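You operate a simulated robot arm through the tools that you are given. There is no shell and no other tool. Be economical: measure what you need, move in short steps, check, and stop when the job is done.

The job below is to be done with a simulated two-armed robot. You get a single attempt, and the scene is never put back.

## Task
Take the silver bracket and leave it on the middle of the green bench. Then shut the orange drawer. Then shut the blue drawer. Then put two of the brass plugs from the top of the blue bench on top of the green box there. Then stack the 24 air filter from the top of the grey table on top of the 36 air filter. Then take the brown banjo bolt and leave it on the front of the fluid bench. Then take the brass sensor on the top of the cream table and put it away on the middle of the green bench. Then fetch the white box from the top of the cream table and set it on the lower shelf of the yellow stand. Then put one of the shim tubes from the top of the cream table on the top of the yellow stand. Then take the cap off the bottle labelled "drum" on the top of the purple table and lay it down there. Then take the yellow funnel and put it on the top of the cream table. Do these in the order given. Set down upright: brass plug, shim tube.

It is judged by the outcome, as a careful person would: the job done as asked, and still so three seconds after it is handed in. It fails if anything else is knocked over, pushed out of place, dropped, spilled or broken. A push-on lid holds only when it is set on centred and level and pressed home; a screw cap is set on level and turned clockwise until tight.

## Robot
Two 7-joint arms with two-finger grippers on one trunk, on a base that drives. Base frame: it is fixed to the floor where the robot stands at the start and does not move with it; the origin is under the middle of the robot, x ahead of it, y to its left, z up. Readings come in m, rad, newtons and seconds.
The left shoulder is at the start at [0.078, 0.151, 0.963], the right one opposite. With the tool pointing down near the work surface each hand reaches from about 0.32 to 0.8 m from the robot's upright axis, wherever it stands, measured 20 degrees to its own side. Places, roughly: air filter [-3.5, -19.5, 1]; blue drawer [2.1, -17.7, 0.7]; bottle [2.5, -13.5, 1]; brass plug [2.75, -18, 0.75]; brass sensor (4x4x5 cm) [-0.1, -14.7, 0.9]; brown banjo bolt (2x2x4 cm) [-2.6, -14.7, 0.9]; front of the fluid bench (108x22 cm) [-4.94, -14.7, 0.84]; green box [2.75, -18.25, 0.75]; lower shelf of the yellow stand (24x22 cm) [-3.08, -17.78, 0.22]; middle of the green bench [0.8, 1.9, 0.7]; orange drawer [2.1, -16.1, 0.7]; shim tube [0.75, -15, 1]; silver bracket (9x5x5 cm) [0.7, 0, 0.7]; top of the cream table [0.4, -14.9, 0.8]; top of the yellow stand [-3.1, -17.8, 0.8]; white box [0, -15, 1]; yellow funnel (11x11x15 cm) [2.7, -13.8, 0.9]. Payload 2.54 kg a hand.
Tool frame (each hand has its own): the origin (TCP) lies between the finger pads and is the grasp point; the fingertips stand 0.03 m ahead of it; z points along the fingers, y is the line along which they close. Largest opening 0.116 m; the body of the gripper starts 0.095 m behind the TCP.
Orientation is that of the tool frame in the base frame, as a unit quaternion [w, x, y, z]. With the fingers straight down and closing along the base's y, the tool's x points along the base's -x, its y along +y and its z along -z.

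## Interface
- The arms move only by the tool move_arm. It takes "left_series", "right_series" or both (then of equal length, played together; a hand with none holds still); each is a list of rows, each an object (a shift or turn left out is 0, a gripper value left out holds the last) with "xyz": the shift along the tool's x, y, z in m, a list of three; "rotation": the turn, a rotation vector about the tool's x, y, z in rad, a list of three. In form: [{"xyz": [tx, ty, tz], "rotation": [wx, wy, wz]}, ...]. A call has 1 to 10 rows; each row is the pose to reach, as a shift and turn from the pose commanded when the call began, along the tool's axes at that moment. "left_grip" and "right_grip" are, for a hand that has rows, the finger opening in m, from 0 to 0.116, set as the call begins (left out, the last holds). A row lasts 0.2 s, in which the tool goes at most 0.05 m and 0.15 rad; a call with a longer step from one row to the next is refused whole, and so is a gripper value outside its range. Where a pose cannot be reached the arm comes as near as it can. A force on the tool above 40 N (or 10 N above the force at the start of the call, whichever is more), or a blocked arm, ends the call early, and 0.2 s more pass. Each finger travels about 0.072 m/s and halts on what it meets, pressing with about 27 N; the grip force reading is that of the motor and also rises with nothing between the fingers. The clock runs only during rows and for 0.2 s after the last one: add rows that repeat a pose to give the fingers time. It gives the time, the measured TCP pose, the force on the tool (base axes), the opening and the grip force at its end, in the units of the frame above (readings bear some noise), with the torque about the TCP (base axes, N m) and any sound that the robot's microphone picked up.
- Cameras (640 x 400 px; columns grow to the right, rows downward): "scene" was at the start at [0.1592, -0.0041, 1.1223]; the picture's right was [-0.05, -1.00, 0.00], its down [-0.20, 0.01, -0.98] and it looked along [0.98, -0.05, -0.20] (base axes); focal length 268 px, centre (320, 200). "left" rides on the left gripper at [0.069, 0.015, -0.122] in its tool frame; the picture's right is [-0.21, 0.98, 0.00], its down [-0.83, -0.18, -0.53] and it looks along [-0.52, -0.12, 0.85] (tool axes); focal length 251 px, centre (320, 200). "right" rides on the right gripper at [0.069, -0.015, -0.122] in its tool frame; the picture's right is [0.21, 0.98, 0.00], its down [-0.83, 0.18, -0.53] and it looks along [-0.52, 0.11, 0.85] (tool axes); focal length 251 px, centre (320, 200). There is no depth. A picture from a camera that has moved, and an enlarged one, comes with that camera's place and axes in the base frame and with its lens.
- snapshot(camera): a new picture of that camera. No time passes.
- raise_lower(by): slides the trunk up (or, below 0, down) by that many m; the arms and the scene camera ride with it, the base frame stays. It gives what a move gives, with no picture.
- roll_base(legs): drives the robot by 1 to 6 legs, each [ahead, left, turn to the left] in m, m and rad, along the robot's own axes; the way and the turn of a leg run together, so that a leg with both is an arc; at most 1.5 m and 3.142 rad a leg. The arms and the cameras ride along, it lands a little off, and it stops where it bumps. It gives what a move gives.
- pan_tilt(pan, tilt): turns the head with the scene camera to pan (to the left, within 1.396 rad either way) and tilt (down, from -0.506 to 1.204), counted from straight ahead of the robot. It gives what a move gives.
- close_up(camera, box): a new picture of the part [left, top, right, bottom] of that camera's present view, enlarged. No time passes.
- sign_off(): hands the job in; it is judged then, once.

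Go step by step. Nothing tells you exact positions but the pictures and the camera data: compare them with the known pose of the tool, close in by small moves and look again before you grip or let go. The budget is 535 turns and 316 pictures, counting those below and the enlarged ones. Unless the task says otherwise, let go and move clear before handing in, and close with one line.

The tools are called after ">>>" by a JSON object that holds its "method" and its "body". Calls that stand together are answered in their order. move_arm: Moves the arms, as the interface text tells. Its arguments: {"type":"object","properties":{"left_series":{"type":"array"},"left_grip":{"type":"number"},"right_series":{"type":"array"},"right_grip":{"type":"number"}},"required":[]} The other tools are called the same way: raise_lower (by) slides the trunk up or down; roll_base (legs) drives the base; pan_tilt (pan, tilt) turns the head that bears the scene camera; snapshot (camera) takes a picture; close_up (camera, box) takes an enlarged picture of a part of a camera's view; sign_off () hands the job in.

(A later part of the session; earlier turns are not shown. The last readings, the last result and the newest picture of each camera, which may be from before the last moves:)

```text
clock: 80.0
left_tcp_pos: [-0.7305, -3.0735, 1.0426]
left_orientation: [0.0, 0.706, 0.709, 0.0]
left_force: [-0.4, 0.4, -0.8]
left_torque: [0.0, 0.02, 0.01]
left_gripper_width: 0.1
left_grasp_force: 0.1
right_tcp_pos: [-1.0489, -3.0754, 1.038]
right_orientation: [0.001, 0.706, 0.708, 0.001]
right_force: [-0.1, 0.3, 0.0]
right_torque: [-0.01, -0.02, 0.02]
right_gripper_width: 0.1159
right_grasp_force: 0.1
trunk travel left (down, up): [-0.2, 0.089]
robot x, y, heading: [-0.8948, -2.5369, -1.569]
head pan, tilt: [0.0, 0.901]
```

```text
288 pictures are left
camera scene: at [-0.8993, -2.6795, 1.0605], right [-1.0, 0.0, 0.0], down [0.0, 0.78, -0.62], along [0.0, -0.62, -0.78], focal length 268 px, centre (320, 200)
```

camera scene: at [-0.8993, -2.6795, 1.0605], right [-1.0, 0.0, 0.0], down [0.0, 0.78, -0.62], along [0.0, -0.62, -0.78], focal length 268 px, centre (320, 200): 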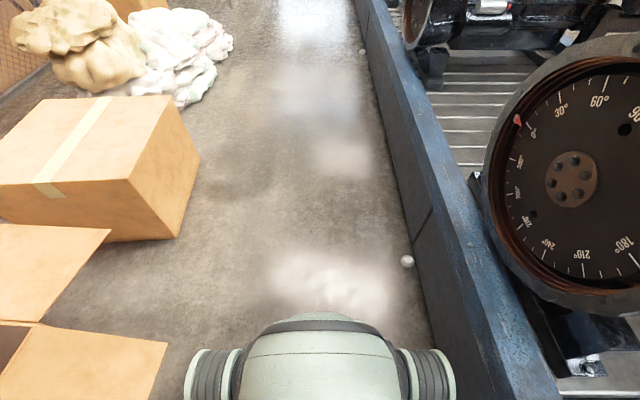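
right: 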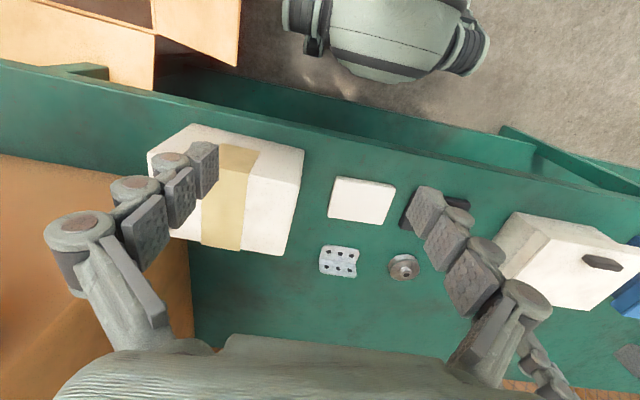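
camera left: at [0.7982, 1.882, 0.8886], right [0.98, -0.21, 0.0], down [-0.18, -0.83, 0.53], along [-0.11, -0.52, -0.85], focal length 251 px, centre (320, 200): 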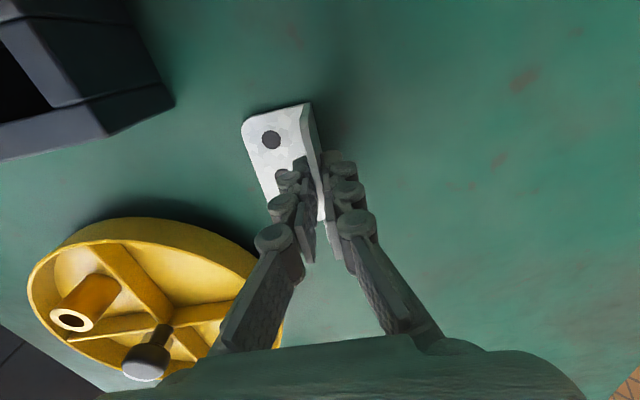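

A small white ball lies by the kerb ahead at about [-1.27, -3.19], so I'll edge slightly left of it while clearing the carton flap.

>>> {"method": "roll_base", "body": {"legs": [[0.15, 0.03, 0]]}}

>>> {"method": "close_up", "body": {"camera": "scene", "box": [140, 200, 460, 400]}}

```text
clock: 81.4
left_tcp_pos: [-0.6991, -3.2226, 1.0417]
left_orientation: [0.001, 0.705, 0.709, 0.0]
left_force: [-0.7, -0.1, 0.2]
left_torque: [0.05, 0.01, 0.02]
left_gripper_width: 0.1
left_grasp_force: 0.0
right_tcp_pos: [-1.0184, -3.2239, 1.0384]
right_orientation: [0.001, 0.705, 0.709, 0.0]
right_force: [0.2, -1.1, 0.2]
right_torque: [0.0, -0.01, 0.0]
right_gripper_width: 0.1161
right_grasp_force: 0.0
trunk travel left (down, up): [-0.2, 0.089]
robot x, y, heading: [-0.8653, -2.6837, -1.57]
head pan, tilt: [0.0, 0.901]
```

```text
2.00 times, centred on (300, 300) of scene
camera zoom: at [-0.8688, -2.8283, 1.0605], right [-1.0, -0.01, 0.0], down [0.0, 0.78, -0.62], along [0.0, -0.62, -0.78], focal length 537 px, centre (360, 0)
```

zoom: 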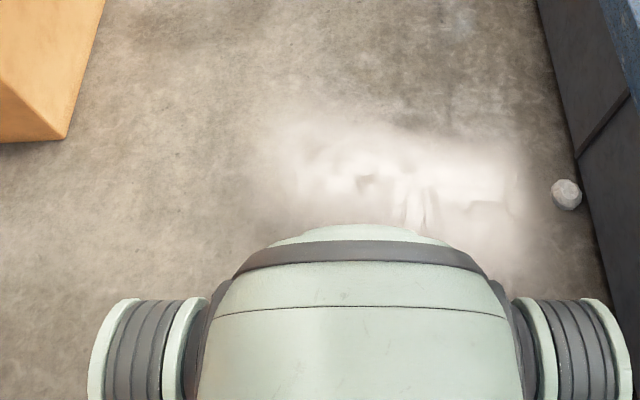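

>>> {"method": "roll_base", "body": {"legs": [[0.1, 0.035, 0], [0.7, 0, 0]]}}

>>> {"method": "pan_tilt", "body": {"pan": 0, "tilt": 0.5}}

>>> {"method": "snapshot", "body": {"camera": "scene"}}

```text
clock: 86.0
left_tcp_pos: [-0.6618, -4.0101, 1.0416]
left_orientation: [-0.001, 0.706, 0.709, 0.0]
left_force: [0.0, 0.3, -0.1]
left_torque: [0.02, -0.01, 0.0]
left_gripper_width: 0.1
left_grasp_force: 0.0
right_tcp_pos: [-0.9813, -4.0128, 1.0372]
right_orientation: [0.001, 0.706, 0.708, 0.001]
right_force: [1.1, -0.2, 0.3]
right_torque: [0.03, 0.01, -0.03]
right_gripper_width: 0.1159
right_grasp_force: 0.1
trunk travel left (down, up): [-0.2, 0.089]
robot x, y, heading: [-0.8317, -3.4752, -1.567]
head pan, tilt: [0.0, 0.901]
```

```text
clock: 86.8
left_tcp_pos: [-0.6623, -4.0119, 1.0432]
left_orientation: [0.0, 0.705, 0.709, 0.0]
left_force: [-0.1, 0.0, 0.0]
left_torque: [-0.02, -0.05, -0.03]
left_gripper_width: 0.1001
left_grasp_force: 0.1
right_tcp_pos: [-0.9815, -4.0113, 1.0402]
right_orientation: [0.002, 0.706, 0.708, 0.001]
right_force: [0.1, -0.1, 0.3]
right_torque: [0.0, 0.02, 0.03]
right_gripper_width: 0.116
right_grasp_force: 0.1
trunk travel left (down, up): [-0.2, 0.089]
robot x, y, heading: [-0.8317, -3.475, -1.564]
head pan, tilt: [0.0, 0.499]
```

```text
286 pictures are left
camera scene: at [-0.8311, -3.6322, 1.0944], right [-1.0, 0.0, 0.0], down [0.0, 0.48, -0.88], along [0.0, -0.88, -0.48], focal length 268 px, centre (320, 200)
```

scene: 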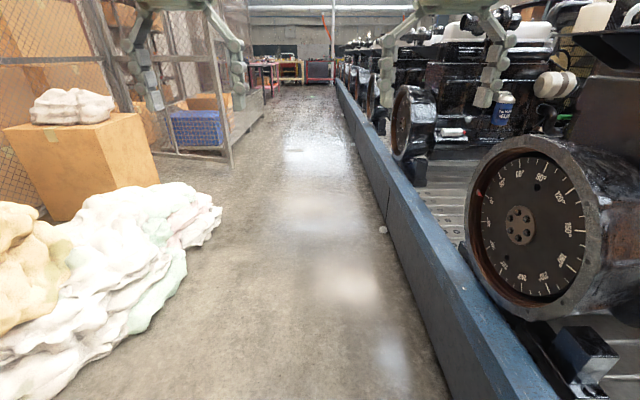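

Path widens; I'll shift left a bit and drive on.

>>> {"method": "roll_base", "body": {"legs": [[0.3, 0.13, 0], [1.5, 0, 0], [1.5, 0, 0], [1.0, 0, 0]]}}

>>> {"method": "pan_tilt", "body": {"pan": 0, "tilt": 0.3}}

>>> {"method": "snapshot", "body": {"camera": "scene"}}

```text
clock: 107.7
left_tcp_pos: [-0.5494, -8.2873, 1.0423]
left_orientation: [0.0, 0.711, 0.703, 0.0]
left_force: [-0.4, 0.4, -0.9]
left_torque: [0.03, 0.01, -0.01]
left_gripper_width: 0.0999
left_grasp_force: 0.0
right_tcp_pos: [-0.868, -8.2842, 1.0392]
right_orientation: [0.001, 0.711, 0.703, 0.0]
right_force: [0.2, 0.1, 0.2]
right_torque: [0.02, -0.02, 0.02]
right_gripper_width: 0.1158
right_grasp_force: 0.1
trunk travel left (down, up): [-0.2, 0.089]
robot x, y, heading: [-0.71, -7.7483, -1.582]
head pan, tilt: [0.0, 0.499]
```

```text
clock: 108.5
left_tcp_pos: [-0.5491, -8.2878, 1.0437]
left_orientation: [0.0, 0.711, 0.704, 0.0]
left_force: [0.1, 0.0, -0.6]
left_torque: [0.01, -0.03, -0.02]
left_gripper_width: 0.1
left_grasp_force: 0.1
right_tcp_pos: [-0.8683, -8.2842, 1.0387]
right_orientation: [0.001, 0.711, 0.703, 0.0]
right_force: [-0.6, -0.5, 0.4]
right_torque: [0.0, 0.02, -0.01]
right_gripper_width: 0.1159
right_grasp_force: 0.1
trunk travel left (down, up): [-0.2, 0.089]
robot x, y, heading: [-0.7069, -7.7505, -1.584]
head pan, tilt: [0.0, 0.3]
```

```text
285 pictures are left
camera scene: at [-0.7127, -7.9094, 1.1128], right [-1.0, 0.01, 0.0], down [0.0, 0.3, -0.96], along [-0.01, -0.95, -0.3], focal length 268 px, centre (320, 200)
```

scene: 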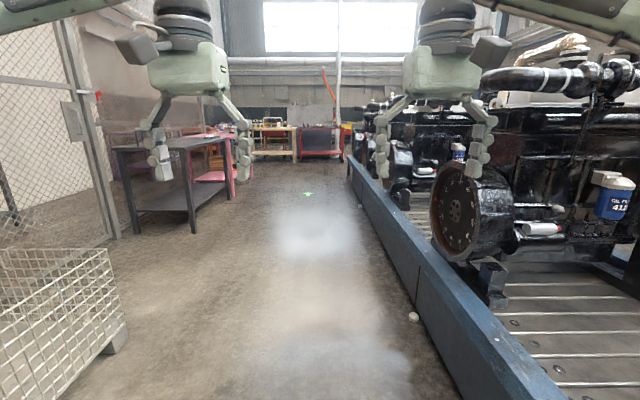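

>>> {"method": "roll_base", "body": {"legs": [[0, 0, 0.013], [1.5, 0, 0], [1.5, 0, 0], [1.0, 0, 0]]}}

>>> {"method": "snapshot", "body": {"camera": "scene"}}

>>> {"method": "pan_tilt", "body": {"pan": 0.7, "tilt": 0.15}}

>>> {"method": "snapshot", "body": {"camera": "scene"}}

>>> {"method": "pan_tilt", "body": {"pan": -0.7, "tilt": 0.15}}

>>> {"method": "snapshot", "body": {"camera": "scene"}}

```text
clock: 128.2
left_tcp_pos: [-0.3917, -12.2999, 1.042]
left_orientation: [0.0, 0.68, 0.733, 0.0]
left_force: [0.0, -0.7, -0.1]
left_torque: [0.01, -0.02, 0.0]
left_gripper_width: 0.1001
left_grasp_force: 0.0
right_tcp_pos: [-0.7096, -12.3241, 1.0392]
right_orientation: [0.002, 0.681, 0.732, 0.0]
right_force: [0.7, 0.3, -0.3]
right_torque: [-0.03, 0.02, 0.02]
right_gripper_width: 0.1159
right_grasp_force: 0.1
trunk travel left (down, up): [-0.2, 0.089]
robot x, y, heading: [-0.5977, -11.7795, -1.495]
head pan, tilt: [0.0, 0.3]
```

```text
284 pictures are left
camera scene: at [-0.5857, -11.9368, 1.1128], right [-1.0, -0.07, 0.0], down [-0.02, 0.3, -0.96], along [0.07, -0.95, -0.3], focal length 268 px, centre (320, 200)
```

scene: 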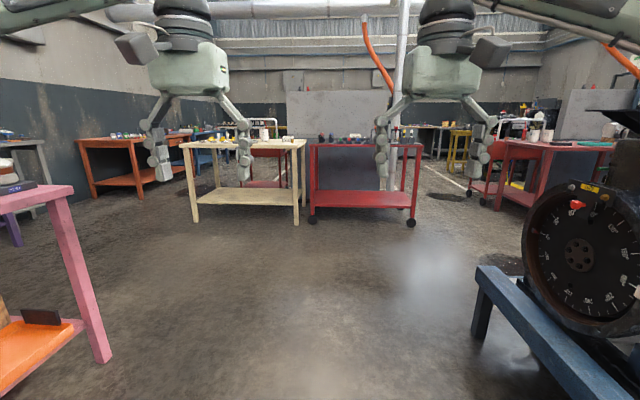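

```text
clock: 129.2
left_tcp_pos: [-0.3904, -12.2995, 1.0417]
left_orientation: [0.0, 0.68, 0.733, -0.001]
left_force: [-0.1, 0.8, 0.5]
left_torque: [0.0, 0.02, -0.01]
left_gripper_width: 0.0999
left_grasp_force: 0.1
right_tcp_pos: [-0.7092, -12.3237, 1.0396]
right_orientation: [0.001, 0.681, 0.732, 0.0]
right_force: [-0.3, 0.3, -0.3]
right_torque: [-0.01, 0.02, 0.0]
right_gripper_width: 0.116
right_grasp_force: 0.0
trunk travel left (down, up): [-0.2, 0.089]
robot x, y, heading: [-0.5972, -11.771, -1.494]
head pan, tilt: [0.7, 0.15]
```

```text
283 pictures are left
camera scene: at [-0.5279, -11.9099, 1.1268], right [-0.72, -0.7, 0.0], down [-0.1, 0.11, -0.99], along [0.69, -0.71, -0.15], focal length 268 px, centre (320, 200)
```

scene: 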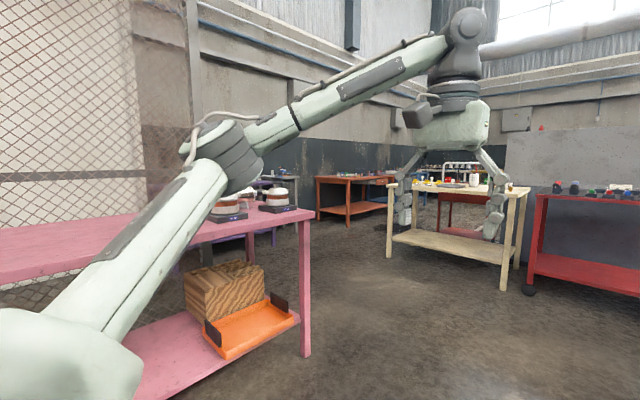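

```text
clock: 130.8
left_tcp_pos: [-0.391, -12.2998, 1.0427]
left_orientation: [0.0, 0.68, 0.733, 0.0]
left_force: [-0.5, 0.2, 0.0]
left_torque: [-0.02, -0.03, -0.02]
left_gripper_width: 0.1
left_grasp_force: 0.2
right_tcp_pos: [-0.7092, -12.3253, 1.0397]
right_orientation: [0.001, 0.681, 0.732, 0.001]
right_force: [0.1, 0.6, 0.2]
right_torque: [-0.02, -0.02, -0.03]
right_gripper_width: 0.1159
right_grasp_force: 0.0
trunk travel left (down, up): [-0.2, 0.089]
robot x, y, heading: [-0.5972, -11.7761, -1.495]
head pan, tilt: [-0.7, 0.15]
```

```text
282 pictures are left
camera scene: at [-0.6469, -11.9188, 1.1269], right [-0.81, 0.59, 0.0], down [0.09, 0.12, -0.99], along [-0.58, -0.8, -0.15], focal length 268 px, centre (320, 200)
```

scene: 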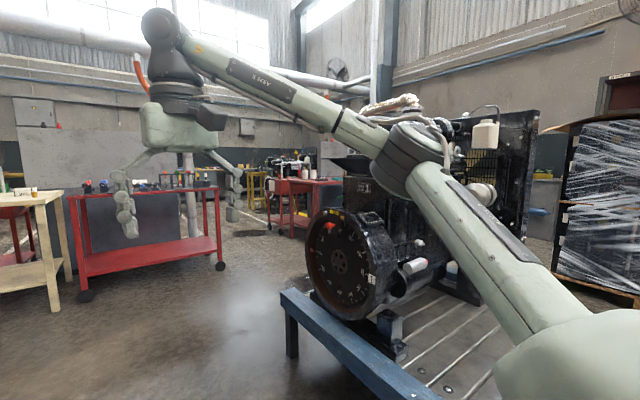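

Cream table is ahead at y≈−14.6, its left end near x≈1.0; the drawers lie beyond to the left. I'll drive to the open floor in front of it and turn to face +x.

>>> {"method": "roll_base", "body": {"legs": [[0.9, 0.08, 0], [0.9, 0.08, 0], [0, 0, 1.495]]}}

>>> {"method": "pan_tilt", "body": {"pan": 0, "tilt": 0.25}}

>>> {"method": "snapshot", "body": {"camera": "scene"}}

>>> {"method": "pan_tilt", "body": {"pan": -0.8, "tilt": 0.2}}

>>> {"method": "snapshot", "body": {"camera": "scene"}}

```text
clock: 143.6
left_tcp_pos: [0.2562, -13.3842, 1.0426]
left_orientation: [0.0, -0.008, 1.0, 0.0]
left_force: [-0.7, 0.8, -0.5]
left_torque: [0.04, 0.02, 0.0]
left_gripper_width: 0.1003
left_grasp_force: 0.0
right_tcp_pos: [0.2608, -13.7039, 1.0384]
right_orientation: [0.001, -0.007, 1.0, 0.001]
right_force: [0.9, -0.5, -0.1]
right_torque: [-0.03, 0.01, 0.01]
right_gripper_width: 0.1162
right_grasp_force: 0.1
trunk travel left (down, up): [-0.2, 0.089]
robot x, y, heading: [-0.2795, -13.5603, 0.014]
head pan, tilt: [-0.7, 0.15]
```

```text
clock: 144.7
left_tcp_pos: [0.2557, -13.3854, 1.0416]
left_orientation: [0.0, -0.007, 1.0, 0.0]
left_force: [0.7, 0.5, 0.8]
left_torque: [0.01, 0.02, 0.02]
left_gripper_width: 0.1002
left_grasp_force: 0.0
right_tcp_pos: [0.2608, -13.7041, 1.038]
right_orientation: [0.001, -0.007, 1.0, 0.001]
right_force: [-0.1, 1.1, 0.1]
right_torque: [0.0, 0.0, 0.01]
right_gripper_width: 0.116
right_grasp_force: 0.0
trunk travel left (down, up): [-0.2, 0.089]
robot x, y, heading: [-0.2803, -13.5537, 0.018]
head pan, tilt: [0.0, 0.25]
```

```text
281 pictures are left
camera scene: at [-0.1196, -13.5561, 1.1176], right [0.01, -1.0, 0.0], down [-0.25, 0.0, -0.97], along [0.97, 0.01, -0.25], focal length 268 px, centre (320, 200)
```

scene: 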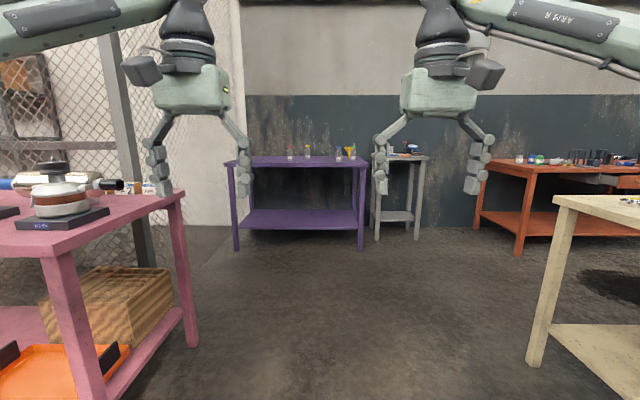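

```text
clock: 145.8
left_tcp_pos: [0.2563, -13.3846, 1.0436]
left_orientation: [0.0, -0.007, 1.0, 0.001]
left_force: [-0.2, -0.2, -0.2]
left_torque: [0.02, 0.02, 0.0]
left_gripper_width: 0.0998
left_grasp_force: 0.1
right_tcp_pos: [0.2615, -13.7044, 1.039]
right_orientation: [0.0, -0.007, 1.0, 0.001]
right_force: [-0.6, 0.1, 0.0]
right_torque: [0.02, -0.01, 0.01]
right_gripper_width: 0.1162
right_grasp_force: 0.1
trunk travel left (down, up): [-0.2, 0.089]
robot x, y, heading: [-0.2783, -13.5586, 0.016]
head pan, tilt: [-0.799, 0.201]
```

```text
280 pictures are left
camera scene: at [-0.1471, -13.6232, 1.1221], right [-0.71, -0.71, 0.0], down [-0.14, 0.14, -0.98], along [0.69, -0.69, -0.2], focal length 268 px, centre (320, 200)
```

scene: 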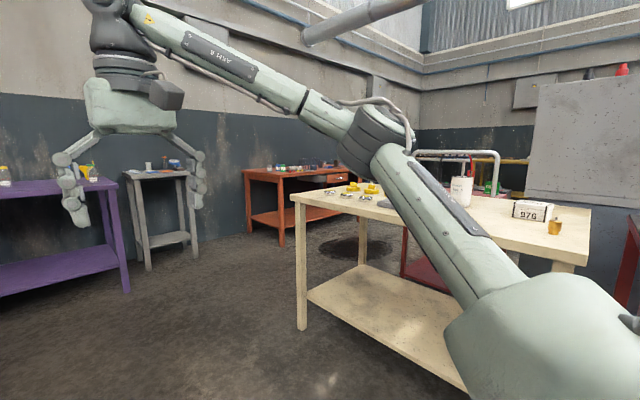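

The way between the cream table end (x≈1.0) and the orange bench (x≈2.4) is about 1.3 m wide. I'll drive ahead to x≈1.5, then sidestep right toward the orange drawer.

>>> {"method": "roll_base", "body": {"legs": [[0.9, 0, -0.008], [0.9, 0, -0.008], [0, -1.2, 0]]}}

>>> {"method": "pan_tilt", "body": {"pan": -0.7, "tilt": 0.4}}

>>> {"method": "snapshot", "body": {"camera": "scene"}}

```text
clock: 166.5
left_tcp_pos: [2.0693, -14.568, 1.0429]
left_orientation: [0.0, -0.019, 1.0, 0.0]
left_force: [0.0, 0.7, -0.8]
left_torque: [0.03, 0.02, 0.01]
left_gripper_width: 0.0997
left_grasp_force: 0.2
right_tcp_pos: [2.081, -14.8864, 1.0382]
right_orientation: [0.001, -0.019, 1.0, 0.001]
right_force: [-0.3, 0.5, 0.3]
right_torque: [-0.01, -0.03, 0.02]
right_gripper_width: 0.116
right_grasp_force: 0.0
trunk travel left (down, up): [-0.2, 0.089]
robot x, y, heading: [1.537, -14.7512, 0.034]
head pan, tilt: [-0.799, 0.201]
```

```text
clock: 167.2
left_tcp_pos: [2.0682, -14.5669, 1.0424]
left_orientation: [-0.001, -0.019, 1.0, 0.001]
left_force: [0.2, 0.1, 0.1]
left_torque: [-0.01, -0.03, -0.04]
left_gripper_width: 0.1002
left_grasp_force: 0.1
right_tcp_pos: [2.0813, -14.8854, 1.039]
right_orientation: [0.001, -0.018, 1.0, 0.0]
right_force: [-0.2, 0.4, 0.5]
right_torque: [0.05, -0.02, 0.02]
right_gripper_width: 0.1159
right_grasp_force: 0.0
trunk travel left (down, up): [-0.2, 0.089]
robot x, y, heading: [1.5364, -14.7534, 0.037]
head pan, tilt: [-0.7, 0.4]
```

```text
279 pictures are left
camera scene: at [1.677, -14.8068, 1.1037], right [-0.62, -0.79, 0.0], down [-0.31, 0.24, -0.92], along [0.73, -0.57, -0.39], focal length 268 px, centre (320, 200)
```

scene: 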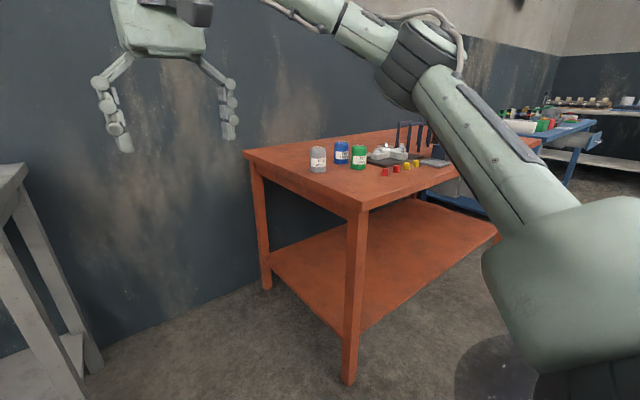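

The orange bench front is at x≈2.15. I'll sidestep right further and look for the drawer.

>>> {"method": "roll_base", "body": {"legs": [[-0.04, 0, -0.037], [0, -0.9, 0]]}}

>>> {"method": "pan_tilt", "body": {"pan": -0.5, "tilt": 0.6}}

>>> {"method": "snapshot", "body": {"camera": "scene"}}

```text
clock: 176.6
left_tcp_pos: [2.0385, -15.4758, 1.0437]
left_orientation: [0.0, -0.005, 1.0, 0.0]
left_force: [-0.1, 0.1, -0.1]
left_torque: [-0.01, 0.01, 0.0]
left_gripper_width: 0.1001
left_grasp_force: 0.1
right_tcp_pos: [2.0409, -15.7949, 1.0394]
right_orientation: [0.002, -0.004, 1.0, 0.001]
right_force: [-0.1, 0.0, 0.7]
right_torque: [0.03, -0.02, -0.04]
right_gripper_width: 0.1158
right_grasp_force: 0.0
trunk travel left (down, up): [-0.2, 0.089]
robot x, y, heading: [1.5008, -15.6504, 0.007]
head pan, tilt: [-0.7, 0.4]
```

```text
clock: 177.3
left_tcp_pos: [2.0364, -15.4764, 1.0433]
left_orientation: [0.0, -0.005, 1.0, 0.0]
left_force: [-0.9, -0.4, 0.5]
left_torque: [-0.01, -0.03, 0.0]
left_gripper_width: 0.0999
left_grasp_force: 0.0
right_tcp_pos: [2.0416, -15.7956, 1.0401]
right_orientation: [0.001, -0.004, 1.0, 0.0]
right_force: [0.4, -0.2, 1.0]
right_torque: [0.0, -0.03, 0.0]
right_gripper_width: 0.1157
right_grasp_force: 0.0
trunk travel left (down, up): [-0.2, 0.089]
robot x, y, heading: [1.4992, -15.645, 0.009]
head pan, tilt: [-0.499, 0.6]
```

```text
278 pictures are left
camera scene: at [1.6458, -15.6871, 1.0854], right [-0.47, -0.88, 0.0], down [-0.5, 0.27, -0.83], along [0.73, -0.39, -0.56], focal length 268 px, centre (320, 200)
```

scene: 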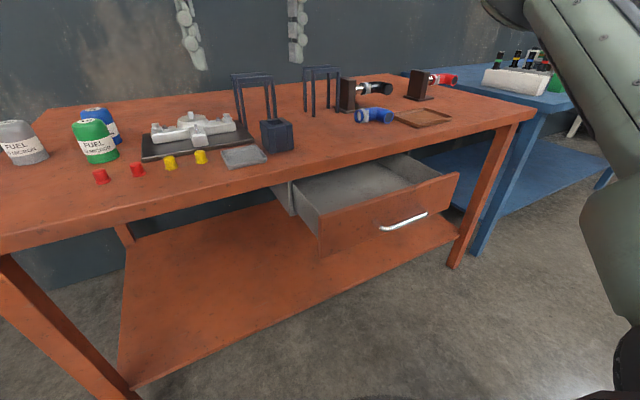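

The orange drawer is open: its front panel is near x≈2.03, y −15.92…−16.34, handle in the middle. I'll sidestep so my left hand faces the panel left of the handle, and look again.

>>> {"method": "roll_base", "body": {"legs": [[0, -0.48, -0.007]]}}

>>> {"method": "pan_tilt", "body": {"pan": 0, "tilt": 0.9}}

>>> {"method": "snapshot", "body": {"camera": "scene"}}

>>> {"method": "snapshot", "body": {"camera": "left"}}

```text
clock: 182.4
left_tcp_pos: [2.0414, -15.9588, 1.0426]
left_orientation: [0.0, 0.0, 1.0, 0.0]
left_force: [0.1, 0.1, -0.2]
left_torque: [0.01, 0.01, 0.01]
left_gripper_width: 0.1
left_grasp_force: 0.0
right_tcp_pos: [2.0416, -16.2765, 1.0392]
right_orientation: [0.001, 0.0, 1.0, 0.001]
right_force: [0.7, -0.1, 0.3]
right_torque: [0.02, -0.01, -0.01]
right_gripper_width: 0.1162
right_grasp_force: 0.0
trunk travel left (down, up): [-0.2, 0.089]
robot x, y, heading: [1.5082, -16.124, -0.002]
head pan, tilt: [-0.499, 0.6]
```

```text
clock: 183.4
left_tcp_pos: [2.0415, -15.9589, 1.0424]
left_orientation: [0.0, 0.002, 1.0, 0.001]
left_force: [0.4, -0.2, 0.3]
left_torque: [0.02, -0.01, 0.01]
left_gripper_width: 0.1003
left_grasp_force: 0.1
right_tcp_pos: [2.0416, -16.277, 1.0387]
right_orientation: [0.001, 0.001, 1.0, 0.001]
right_force: [-0.3, 0.5, -0.6]
right_torque: [0.0, 0.03, 0.05]
right_gripper_width: 0.1159
right_grasp_force: 0.1
trunk travel left (down, up): [-0.2, 0.089]
robot x, y, heading: [1.5023, -16.1217, 0.003]
head pan, tilt: [0.0, 0.901]
```

```text
277 pictures are left
camera scene: at [1.645, -16.1232, 1.0606], right [0.0, -1.0, 0.0], down [-0.78, 0.0, -0.62], along [0.62, 0.0, -0.78], focal length 268 px, centre (320, 200)
```

scene: 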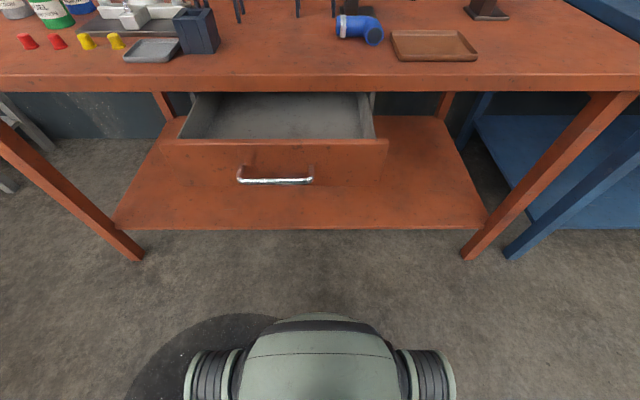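

```text
276 pictures are left
camera left: at [1.9723, -15.9441, 1.1641], right [0.22, 0.98, 0.0], down [0.83, -0.18, 0.53], along [0.52, -0.12, -0.85], focal length 251 px, centre (320, 200)
```

left: 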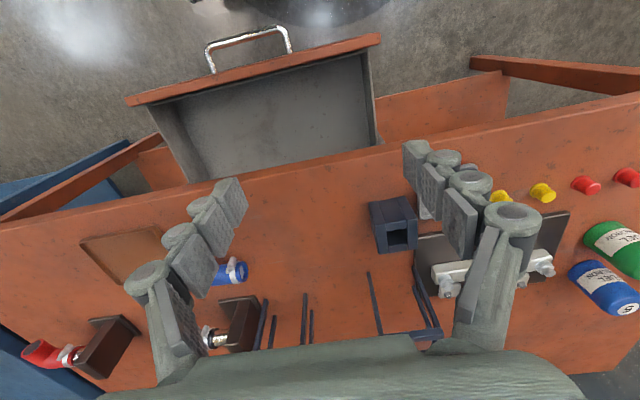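

The panel's front face is at about x=1.985, z 0.65–0.79, y −15.87…−16.26, handle around y −16.04. I'll pull the left hand back, tilt the closed fingers forward, and lower it in front of the panel left of the handle.

>>> {"method": "move_arm", "body": {"left_grip": 0.0, "left_series": [{"xyz": [0.045, 0.01, 0.0], "rotation": [0, -0.15, 0]}, {"xyz": [0.09, 0.02, 0.0], "rotation": [0, -0.3, 0]}, {"xyz": [0.135, 0.03, 0.0], "rotation": [0, -0.45, 0]}, {"xyz": [0.17, 0.039, 0.0], "rotation": [0, -0.6, 0]}, {"xyz": [0.17, 0.039, 0.048], "rotation": [0, -0.6, 0]}, {"xyz": [0.17, 0.039, 0.096], "rotation": [0, -0.6, 0]}, {"xyz": [0.17, 0.039, 0.144], "rotation": [0, -0.6, 0]}, {"xyz": [0.17, 0.039, 0.192], "rotation": [0, -0.6, 0]}, {"xyz": [0.17, 0.039, 0.24], "rotation": [0, -0.6, 0]}, {"xyz": [0.17, 0.039, 0.287], "rotation": [0, -0.6, 0]}]}}

>>> {"method": "snapshot", "body": {"camera": "scene"}}

>>> {"method": "snapshot", "body": {"camera": "left"}}

```text
clock: 185.6
left_tcp_pos: [1.9716, -15.9297, 0.8012]
left_orientation: [0.312, -0.002, 0.95, -0.001]
left_force: [0.4, 0.4, -0.4]
left_torque: [-0.03, 0.02, 0.01]
left_gripper_width: 0.0
left_grasp_force: 28.8
left hand out of reach, approached as far as the arm can: row 6, 7, 8, 9, 10
right_tcp_pos: [2.0416, -16.2772, 1.0383]
right_orientation: [0.0, 0.002, 1.0, 0.0]
right_force: [0.9, -0.8, -0.4]
right_torque: [-0.06, 0.08, 0.02]
right_gripper_width: 0.116
right_grasp_force: 0.1
trunk travel left (down, up): [-0.2, 0.089]
robot x, y, heading: [1.5043, -16.1245, -0.001]
head pan, tilt: [0.0, 0.901]
stopped in row 10 (left hand): the force on the tool passed its limit at 66 N (the readings are from after the stop); the commanded pose is now the measured one
```

```text
275 pictures are left
camera scene: at [1.6458, -16.1229, 1.0603], right [0.0, -1.0, 0.0], down [-0.78, 0.0, -0.62], along [0.62, 0.0, -0.78], focal length 268 px, centre (320, 200)
```

scene: 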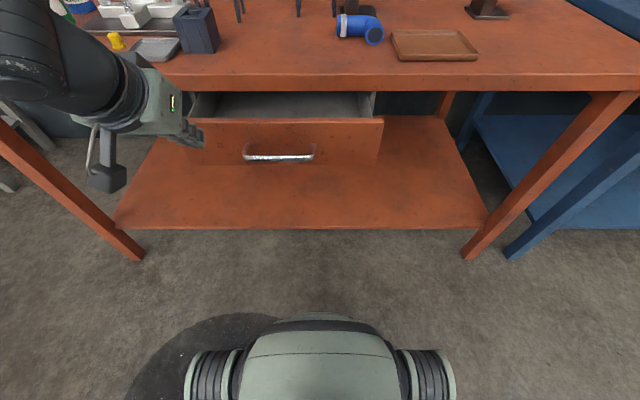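

```text
274 pictures are left
camera left: at [1.8435, -15.9151, 0.8585], right [0.17, 0.98, 0.12], down [0.35, -0.18, 0.92], along [0.92, -0.11, -0.37], focal length 251 px, centre (320, 200)
```

left: 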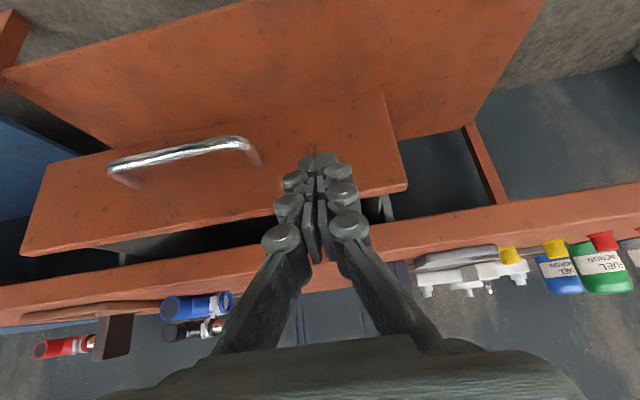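

The fingertips already touch the panel and nudged it in a bit. I'll back the base 10 cm, lower the hand slightly, then push straight forward.

>>> {"method": "roll_base", "body": {"legs": [[-0.1, 0, 0]]}}

>>> {"method": "move_arm", "body": {"left_series": [{"xyz": [0.0266, 0, 0.0364]}, {"xyz": [-0.0044, 0, 0.059]}, {"xyz": [-0.036, 0, 0.082]}, {"xyz": [-0.068, 0, 0.105]}, {"xyz": [-0.092, 0, 0.123]}, {"xyz": [-0.116, 0, 0.141]}]}}

>>> {"method": "snapshot", "body": {"camera": "scene"}}

```text
clock: 186.7
left_tcp_pos: [1.8697, -15.93, 0.8017]
left_orientation: [0.313, -0.001, 0.95, -0.001]
left_force: [-0.4, -0.8, 0.4]
left_torque: [-0.03, 0.02, 0.01]
left_gripper_width: 0.0
left_grasp_force: 28.5
right_tcp_pos: [1.9398, -16.278, 1.039]
right_orientation: [0.0, 0.002, 1.0, 0.0]
right_force: [0.3, -0.1, 0.6]
right_torque: [-0.01, -0.03, -0.02]
right_gripper_width: 0.1157
right_grasp_force: 0.0
trunk travel left (down, up): [-0.2, 0.089]
robot x, y, heading: [1.4043, -16.1209, 0.0]
head pan, tilt: [0.0, 0.901]
```

```text
clock: 188.1
left_tcp_pos: [2.0491, -15.9292, 0.7564]
left_orientation: [0.312, 0.0, 0.95, -0.001]
left_force: [0.4, -0.4, 0.5]
left_torque: [-0.02, 0.01, 0.03]
left_gripper_width: 0.0
left_grasp_force: 28.3
right_tcp_pos: [1.9416, -16.278, 1.0382]
right_orientation: [-0.001, 0.002, 1.0, -0.001]
right_force: [0.5, 0.5, 0.5]
right_torque: [-0.01, 0.02, 0.02]
right_gripper_width: 0.1162
right_grasp_force: 0.0
trunk travel left (down, up): [-0.2, 0.089]
robot x, y, heading: [1.4017, -16.1226, -0.003]
head pan, tilt: [0.0, 0.901]
```

```text
273 pictures are left
camera scene: at [1.545, -16.1229, 1.0605], right [0.0, -1.0, 0.0], down [-0.78, 0.0, -0.62], along [0.62, 0.0, -0.78], focal length 268 px, centre (320, 200)
```

scene: 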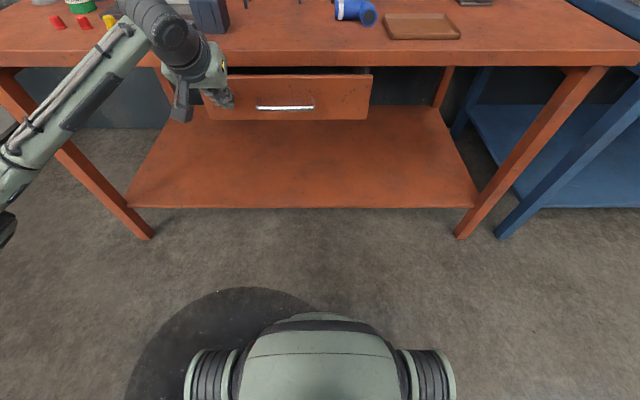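

Nearly closed; keep pushing until it stops.

>>> {"method": "move_arm", "body": {"left_series": [{"xyz": [-0.0162, 0, 0.0118]}, {"xyz": [-0.0324, 0, 0.0236]}, {"xyz": [-0.0486, 0, 0.0354]}]}}

>>> {"method": "snapshot", "body": {"camera": "scene"}}

>>> {"method": "snapshot", "body": {"camera": "left"}}

```text
clock: 188.9
left_tcp_pos: [2.0987, -15.9306, 0.7572]
left_orientation: [0.307, 0.001, 0.952, -0.002]
left_force: [-12.8, -0.2, 4.7]
left_torque: [0.02, 0.09, -0.01]
left_gripper_width: 0.0062
left_grasp_force: 28.9
right_tcp_pos: [1.941, -16.2774, 1.0377]
right_orientation: [0.001, 0.0, 1.0, 0.0]
right_force: [-0.6, -0.6, -0.2]
right_torque: [0.02, 0.05, -0.01]
right_gripper_width: 0.1159
right_grasp_force: 0.1
trunk travel left (down, up): [-0.2, 0.089]
robot x, y, heading: [1.4063, -16.1209, -0.0]
head pan, tilt: [0.0, 0.901]
stopped in row 3 (left hand): the force on the tool passed its limit at 51 N (the readings are from after the stop); the commanded pose is now the measured one
```

```text
272 pictures are left
camera scene: at [1.5438, -16.1228, 1.0608], right [0.0, -1.0, 0.0], down [-0.78, 0.0, -0.62], along [0.62, 0.0, -0.78], focal length 268 px, centre (320, 200)
```

scene: 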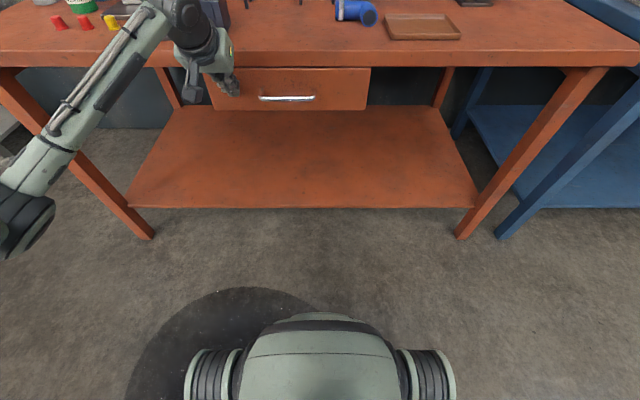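

```text
271 pictures are left
camera left: at [1.9718, -15.9151, 0.8157], right [0.18, 0.98, 0.12], down [0.36, -0.18, 0.92], along [0.92, -0.12, -0.38], focal length 251 px, centre (320, 200)
```

left: 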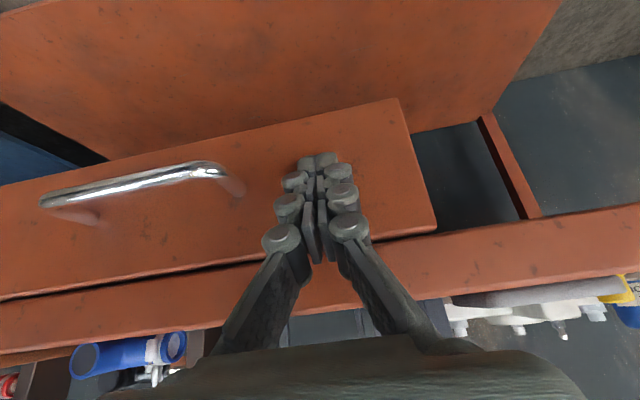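

The orange drawer is shut. I'll back off and look right toward the blue bench.

>>> {"method": "roll_base", "body": {"legs": [[-0.15, 0, 0]]}}

>>> {"method": "pan_tilt", "body": {"pan": -0.9, "tilt": 0.5}}

>>> {"method": "snapshot", "body": {"camera": "scene"}}

```text
clock: 190.3
left_tcp_pos: [1.9513, -15.9288, 0.7562]
left_orientation: [0.306, 0.0, 0.952, -0.001]
left_force: [-0.4, 0.3, -0.4]
left_torque: [-0.01, 0.0, 0.02]
left_gripper_width: 0.0
left_grasp_force: 28.4
right_tcp_pos: [1.7926, -16.2741, 1.0391]
right_orientation: [-0.001, 0.0, 1.0, 0.0]
right_force: [0.1, -0.5, 0.0]
right_torque: [-0.01, 0.0, -0.02]
right_gripper_width: 0.1159
right_grasp_force: 0.1
trunk travel left (down, up): [-0.2, 0.089]
robot x, y, heading: [1.2535, -16.1223, 0.003]
head pan, tilt: [0.0, 0.901]
```

```text
clock: 191.5
left_tcp_pos: [1.9498, -15.9279, 0.7562]
left_orientation: [0.305, -0.001, 0.952, -0.002]
left_force: [-0.7, 0.5, 0.5]
left_torque: [0.0, -0.01, 0.0]
left_gripper_width: 0.0001
left_grasp_force: 28.3
right_tcp_pos: [1.7922, -16.2758, 1.0386]
right_orientation: [-0.001, 0.0, 1.0, 0.0]
right_force: [-0.4, 0.5, -0.2]
right_torque: [-0.02, 0.02, 0.0]
right_gripper_width: 0.1159
right_grasp_force: 0.0
trunk travel left (down, up): [-0.2, 0.089]
robot x, y, heading: [1.2559, -16.1196, 0.001]
head pan, tilt: [-0.901, 0.499]
```

```text
270 pictures are left
camera scene: at [1.3765, -16.1936, 1.0944], right [-0.78, -0.62, 0.0], down [-0.3, 0.38, -0.88], along [0.55, -0.69, -0.48], focal length 268 px, centre (320, 200)
```

scene: 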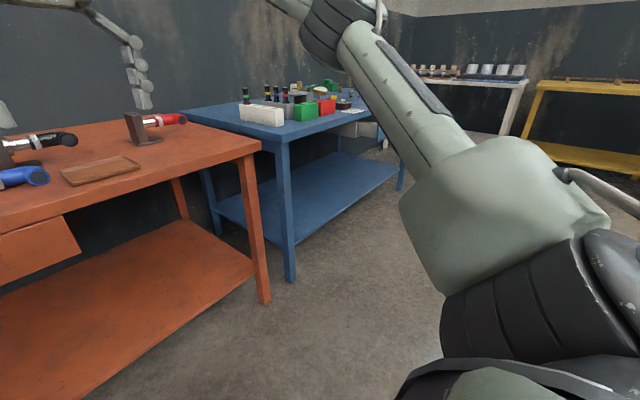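

>>> {"method": "pan_tilt", "body": {"pan": -1.39, "tilt": 0.6}}

>>> {"method": "snapshot", "body": {"camera": "scene"}}

```text
clock: 192.4
left_tcp_pos: [1.9504, -15.9284, 0.7558]
left_orientation: [0.306, 0.0, 0.952, -0.002]
left_force: [-0.3, 0.7, 0.3]
left_torque: [0.01, 0.01, 0.04]
left_gripper_width: 0.0002
left_grasp_force: 28.9
right_tcp_pos: [1.7924, -16.2765, 1.0383]
right_orientation: [0.0, 0.0, 1.0, 0.0]
right_force: [-0.1, -0.6, -1.0]
right_torque: [-0.03, -0.01, 0.03]
right_gripper_width: 0.1162
right_grasp_force: 0.0
trunk travel left (down, up): [-0.2, 0.089]
robot x, y, heading: [1.2549, -16.1208, -0.002]
head pan, tilt: [-1.389, 0.6]
```

```text
269 pictures are left
camera scene: at [1.336, -16.2093, 1.0854], right [-0.98, -0.18, 0.0], down [-0.1, 0.56, -0.83], along [0.15, -0.81, -0.56], focal length 268 px, centre (320, 200)
```

scene: 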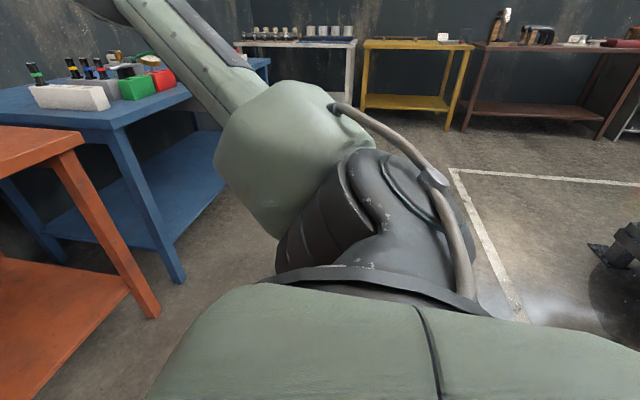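

Floor is clear. Sidestep to the blue drawer.

>>> {"method": "roll_base", "body": {"legs": [[0, -0.75, 0], [0, -0.75, 0]]}}

>>> {"method": "pan_tilt", "body": {"pan": -0.1, "tilt": 0.7}}

>>> {"method": "snapshot", "body": {"camera": "scene"}}

>>> {"method": "snapshot", "body": {"camera": "left"}}

```text
clock: 207.3
left_tcp_pos: [1.9363, -17.4458, 0.755]
left_orientation: [0.305, 0.012, 0.952, -0.005]
left_force: [-0.7, -0.3, -0.2]
left_torque: [0.0, 0.0, 0.03]
left_gripper_width: 0.0001
left_grasp_force: 28.7
right_tcp_pos: [1.7695, -17.7907, 1.0389]
right_orientation: [0.0, 0.013, 1.0, 0.0]
right_force: [-0.2, -1.0, 0.3]
right_torque: [-0.02, 0.01, -0.01]
right_gripper_width: 0.1161
right_grasp_force: 0.0
trunk travel left (down, up): [-0.2, 0.089]
robot x, y, heading: [1.23, -17.6213, -0.027]
head pan, tilt: [-1.389, 0.6]
```

```text
clock: 208.7
left_tcp_pos: [1.9361, -17.4458, 0.756]
left_orientation: [0.306, 0.012, 0.952, -0.005]
left_force: [0.5, 0.0, -0.3]
left_torque: [0.02, 0.02, 0.01]
left_gripper_width: 0.0
left_grasp_force: 28.8
right_tcp_pos: [1.7699, -17.7887, 1.0372]
right_orientation: [0.0, 0.015, 1.0, -0.001]
right_force: [-0.4, 0.2, -0.2]
right_torque: [0.03, -0.02, -0.03]
right_gripper_width: 0.1162
right_grasp_force: 0.0
trunk travel left (down, up): [-0.2, 0.089]
robot x, y, heading: [1.2342, -17.6217, -0.024]
head pan, tilt: [-0.099, 0.7]
```

```text
268 pictures are left
camera scene: at [1.3851, -17.6348, 1.0768], right [-0.13, -0.99, 0.0], down [-0.64, 0.08, -0.77], along [0.76, -0.1, -0.64], focal length 268 px, centre (320, 200)
```

scene: 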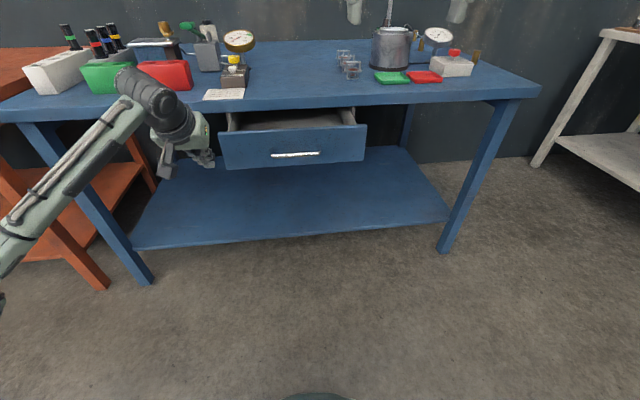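

```text
267 pictures are left
camera left: at [1.81, -17.4289, 0.8144], right [0.2, 0.97, 0.12], down [0.36, -0.19, 0.92], along [0.91, -0.14, -0.38], focal length 251 px, centre (320, 200)
```

left: 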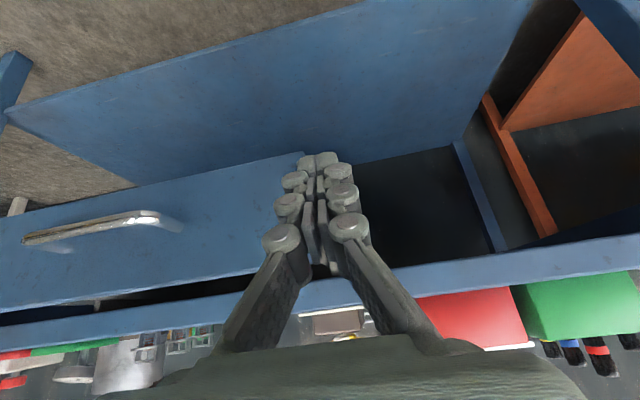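

The blue drawer's front is at about x≈2.0, y −17.47…−17.83. I'll shift right ~10 cm so the fingertips meet the panel left of the handle.

>>> {"method": "roll_base", "body": {"legs": [[0, -0.105, 0.025]]}}

>>> {"method": "snapshot", "body": {"camera": "left"}}

```text
clock: 210.4
left_tcp_pos: [1.9308, -17.5326, 0.7561]
left_orientation: [0.305, -0.001, 0.952, -0.002]
left_force: [0.6, -0.2, -0.6]
left_torque: [0.0, 0.04, 0.03]
left_gripper_width: 0.0003
left_grasp_force: 28.6
right_tcp_pos: [1.7716, -17.8797, 1.0369]
right_orientation: [0.0, 0.0, 1.0, 0.0]
right_force: [0.1, -0.8, -0.4]
right_torque: [-0.02, -0.03, 0.01]
right_gripper_width: 0.116
right_grasp_force: 0.1
trunk travel left (down, up): [-0.2, 0.089]
robot x, y, heading: [1.2299, -17.7279, -0.0]
head pan, tilt: [-0.099, 0.7]
```

```text
266 pictures are left
camera left: at [1.8033, -17.5176, 0.8144], right [0.17, 0.98, 0.12], down [0.36, -0.18, 0.92], along [0.92, -0.11, -0.38], focal length 251 px, centre (320, 200)
```

left: 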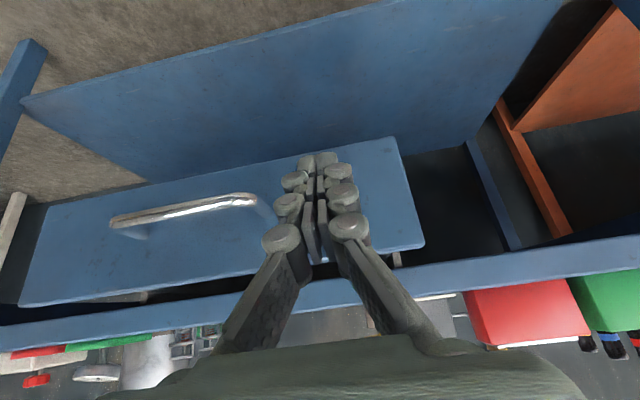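

Aligned. Drive ahead a little, then push with the arm.

>>> {"method": "roll_base", "body": {"legs": [[0.1, 0, 0]]}}

>>> {"method": "move_arm", "body": {"left_series": [{"xyz": [-0.0162, 0, 0.0118]}, {"xyz": [-0.0324, 0, 0.0236]}, {"xyz": [-0.0486, 0, 0.0354]}, {"xyz": [-0.0648, 0, 0.0472]}, {"xyz": [-0.081, 0, 0.059]}]}}

>>> {"method": "snapshot", "body": {"camera": "scene"}}

>>> {"method": "snapshot", "body": {"camera": "left"}}

```text
clock: 211.5
left_tcp_pos: [2.0308, -17.5335, 0.7547]
left_orientation: [0.306, -0.001, 0.952, -0.001]
left_force: [0.2, -0.2, -0.4]
left_torque: [-0.01, -0.01, 0.03]
left_gripper_width: 0.0
left_grasp_force: 28.8
right_tcp_pos: [1.8718, -17.881, 1.0389]
right_orientation: [-0.001, 0.0, 1.0, 0.0]
right_force: [0.3, 0.8, 0.0]
right_torque: [-0.02, 0.02, 0.02]
right_gripper_width: 0.1161
right_grasp_force: 0.0
trunk travel left (down, up): [-0.2, 0.089]
robot x, y, heading: [1.3317, -17.7296, 0.002]
head pan, tilt: [-0.099, 0.7]
```

```text
clock: 212.5
left_tcp_pos: [2.0998, -17.5332, 0.7554]
left_orientation: [0.298, 0.0, 0.954, -0.002]
left_force: [-13.1, -0.3, 6.1]
left_torque: [0.0, 0.09, -0.03]
left_gripper_width: 0.0059
left_grasp_force: 28.8
right_tcp_pos: [1.8734, -17.8801, 1.0381]
right_orientation: [0.0, 0.0, 1.0, 0.0]
right_force: [0.5, -0.2, -0.6]
right_torque: [0.0, 0.04, -0.01]
right_gripper_width: 0.1158
right_grasp_force: 0.0
trunk travel left (down, up): [-0.2, 0.089]
robot x, y, heading: [1.3352, -17.7288, 0.004]
head pan, tilt: [-0.099, 0.7]
stopped in row 4 (left hand): the force on the tool passed its limit at 59 N (the readings are from after the stop); the commanded pose is now the measured one
```

```text
265 pictures are left
camera scene: at [1.483, -17.7346, 1.077], right [-0.1, -1.0, 0.0], down [-0.64, 0.06, -0.77], along [0.76, -0.07, -0.64], focal length 268 px, centre (320, 200)
```

scene: 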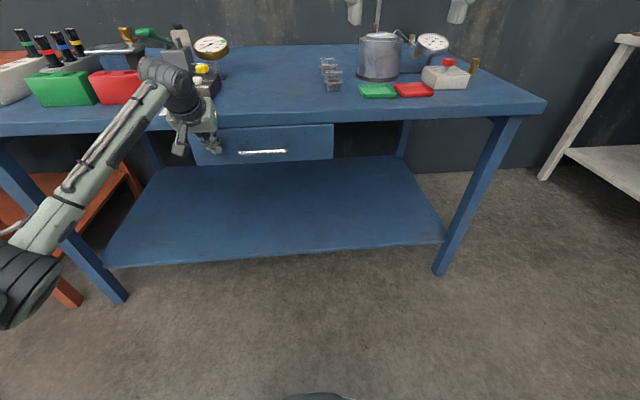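

```text
264 pictures are left
camera left: at [1.9729, -17.5189, 0.8158], right [0.18, 0.98, 0.12], down [0.37, -0.18, 0.91], along [0.91, -0.12, -0.4], focal length 251 px, centre (320, 200)
```

left: 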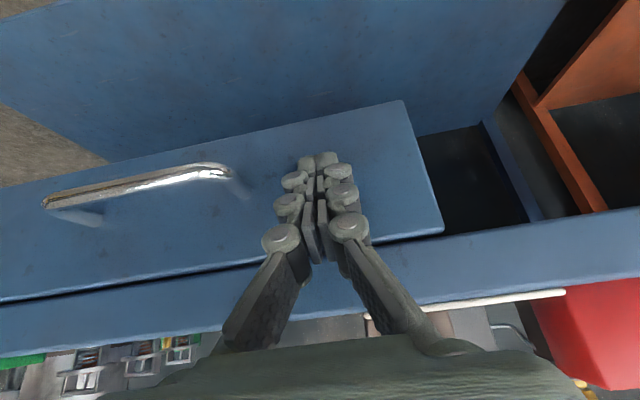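

Blue drawer is shut. Now find the brass plugs and green box: close-ups of the bench top.

>>> {"method": "close_up", "body": {"camera": "scene", "box": [300, 0, 500, 125]}}

>>> {"method": "close_up", "body": {"camera": "scene", "box": [0, 10, 240, 160]}}

```text
3.20 times, centred on (400, 62) of scene
camera zoom: at [1.483, -17.7346, 1.077], right [-0.1, -1.0, 0.0], down [-0.64, 0.06, -0.77], along [0.76, -0.07, -0.64], focal length 859 px, centre (64, 640)
```

zoom: 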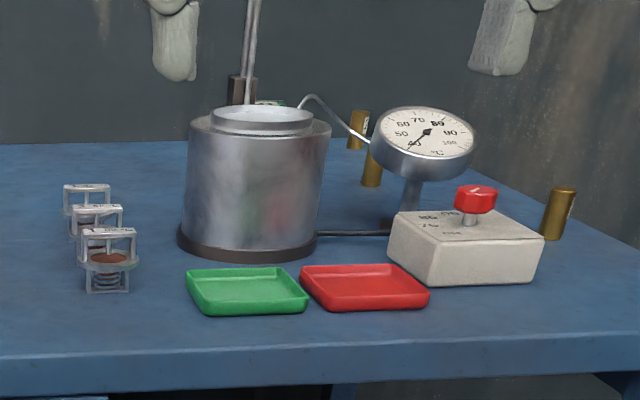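

```text
2.67 times, centred on (120, 85) of scene
camera zoom: at [1.483, -17.7346, 1.077], right [-0.1, -1.0, 0.0], down [-0.64, 0.06, -0.77], along [0.76, -0.07, -0.64], focal length 716 px, centre (853, 507)
```

zoom: 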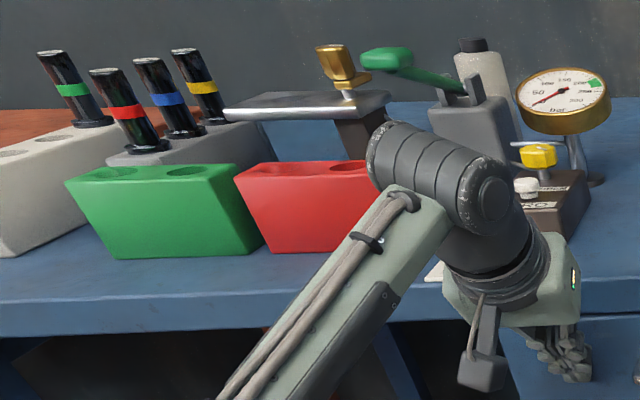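

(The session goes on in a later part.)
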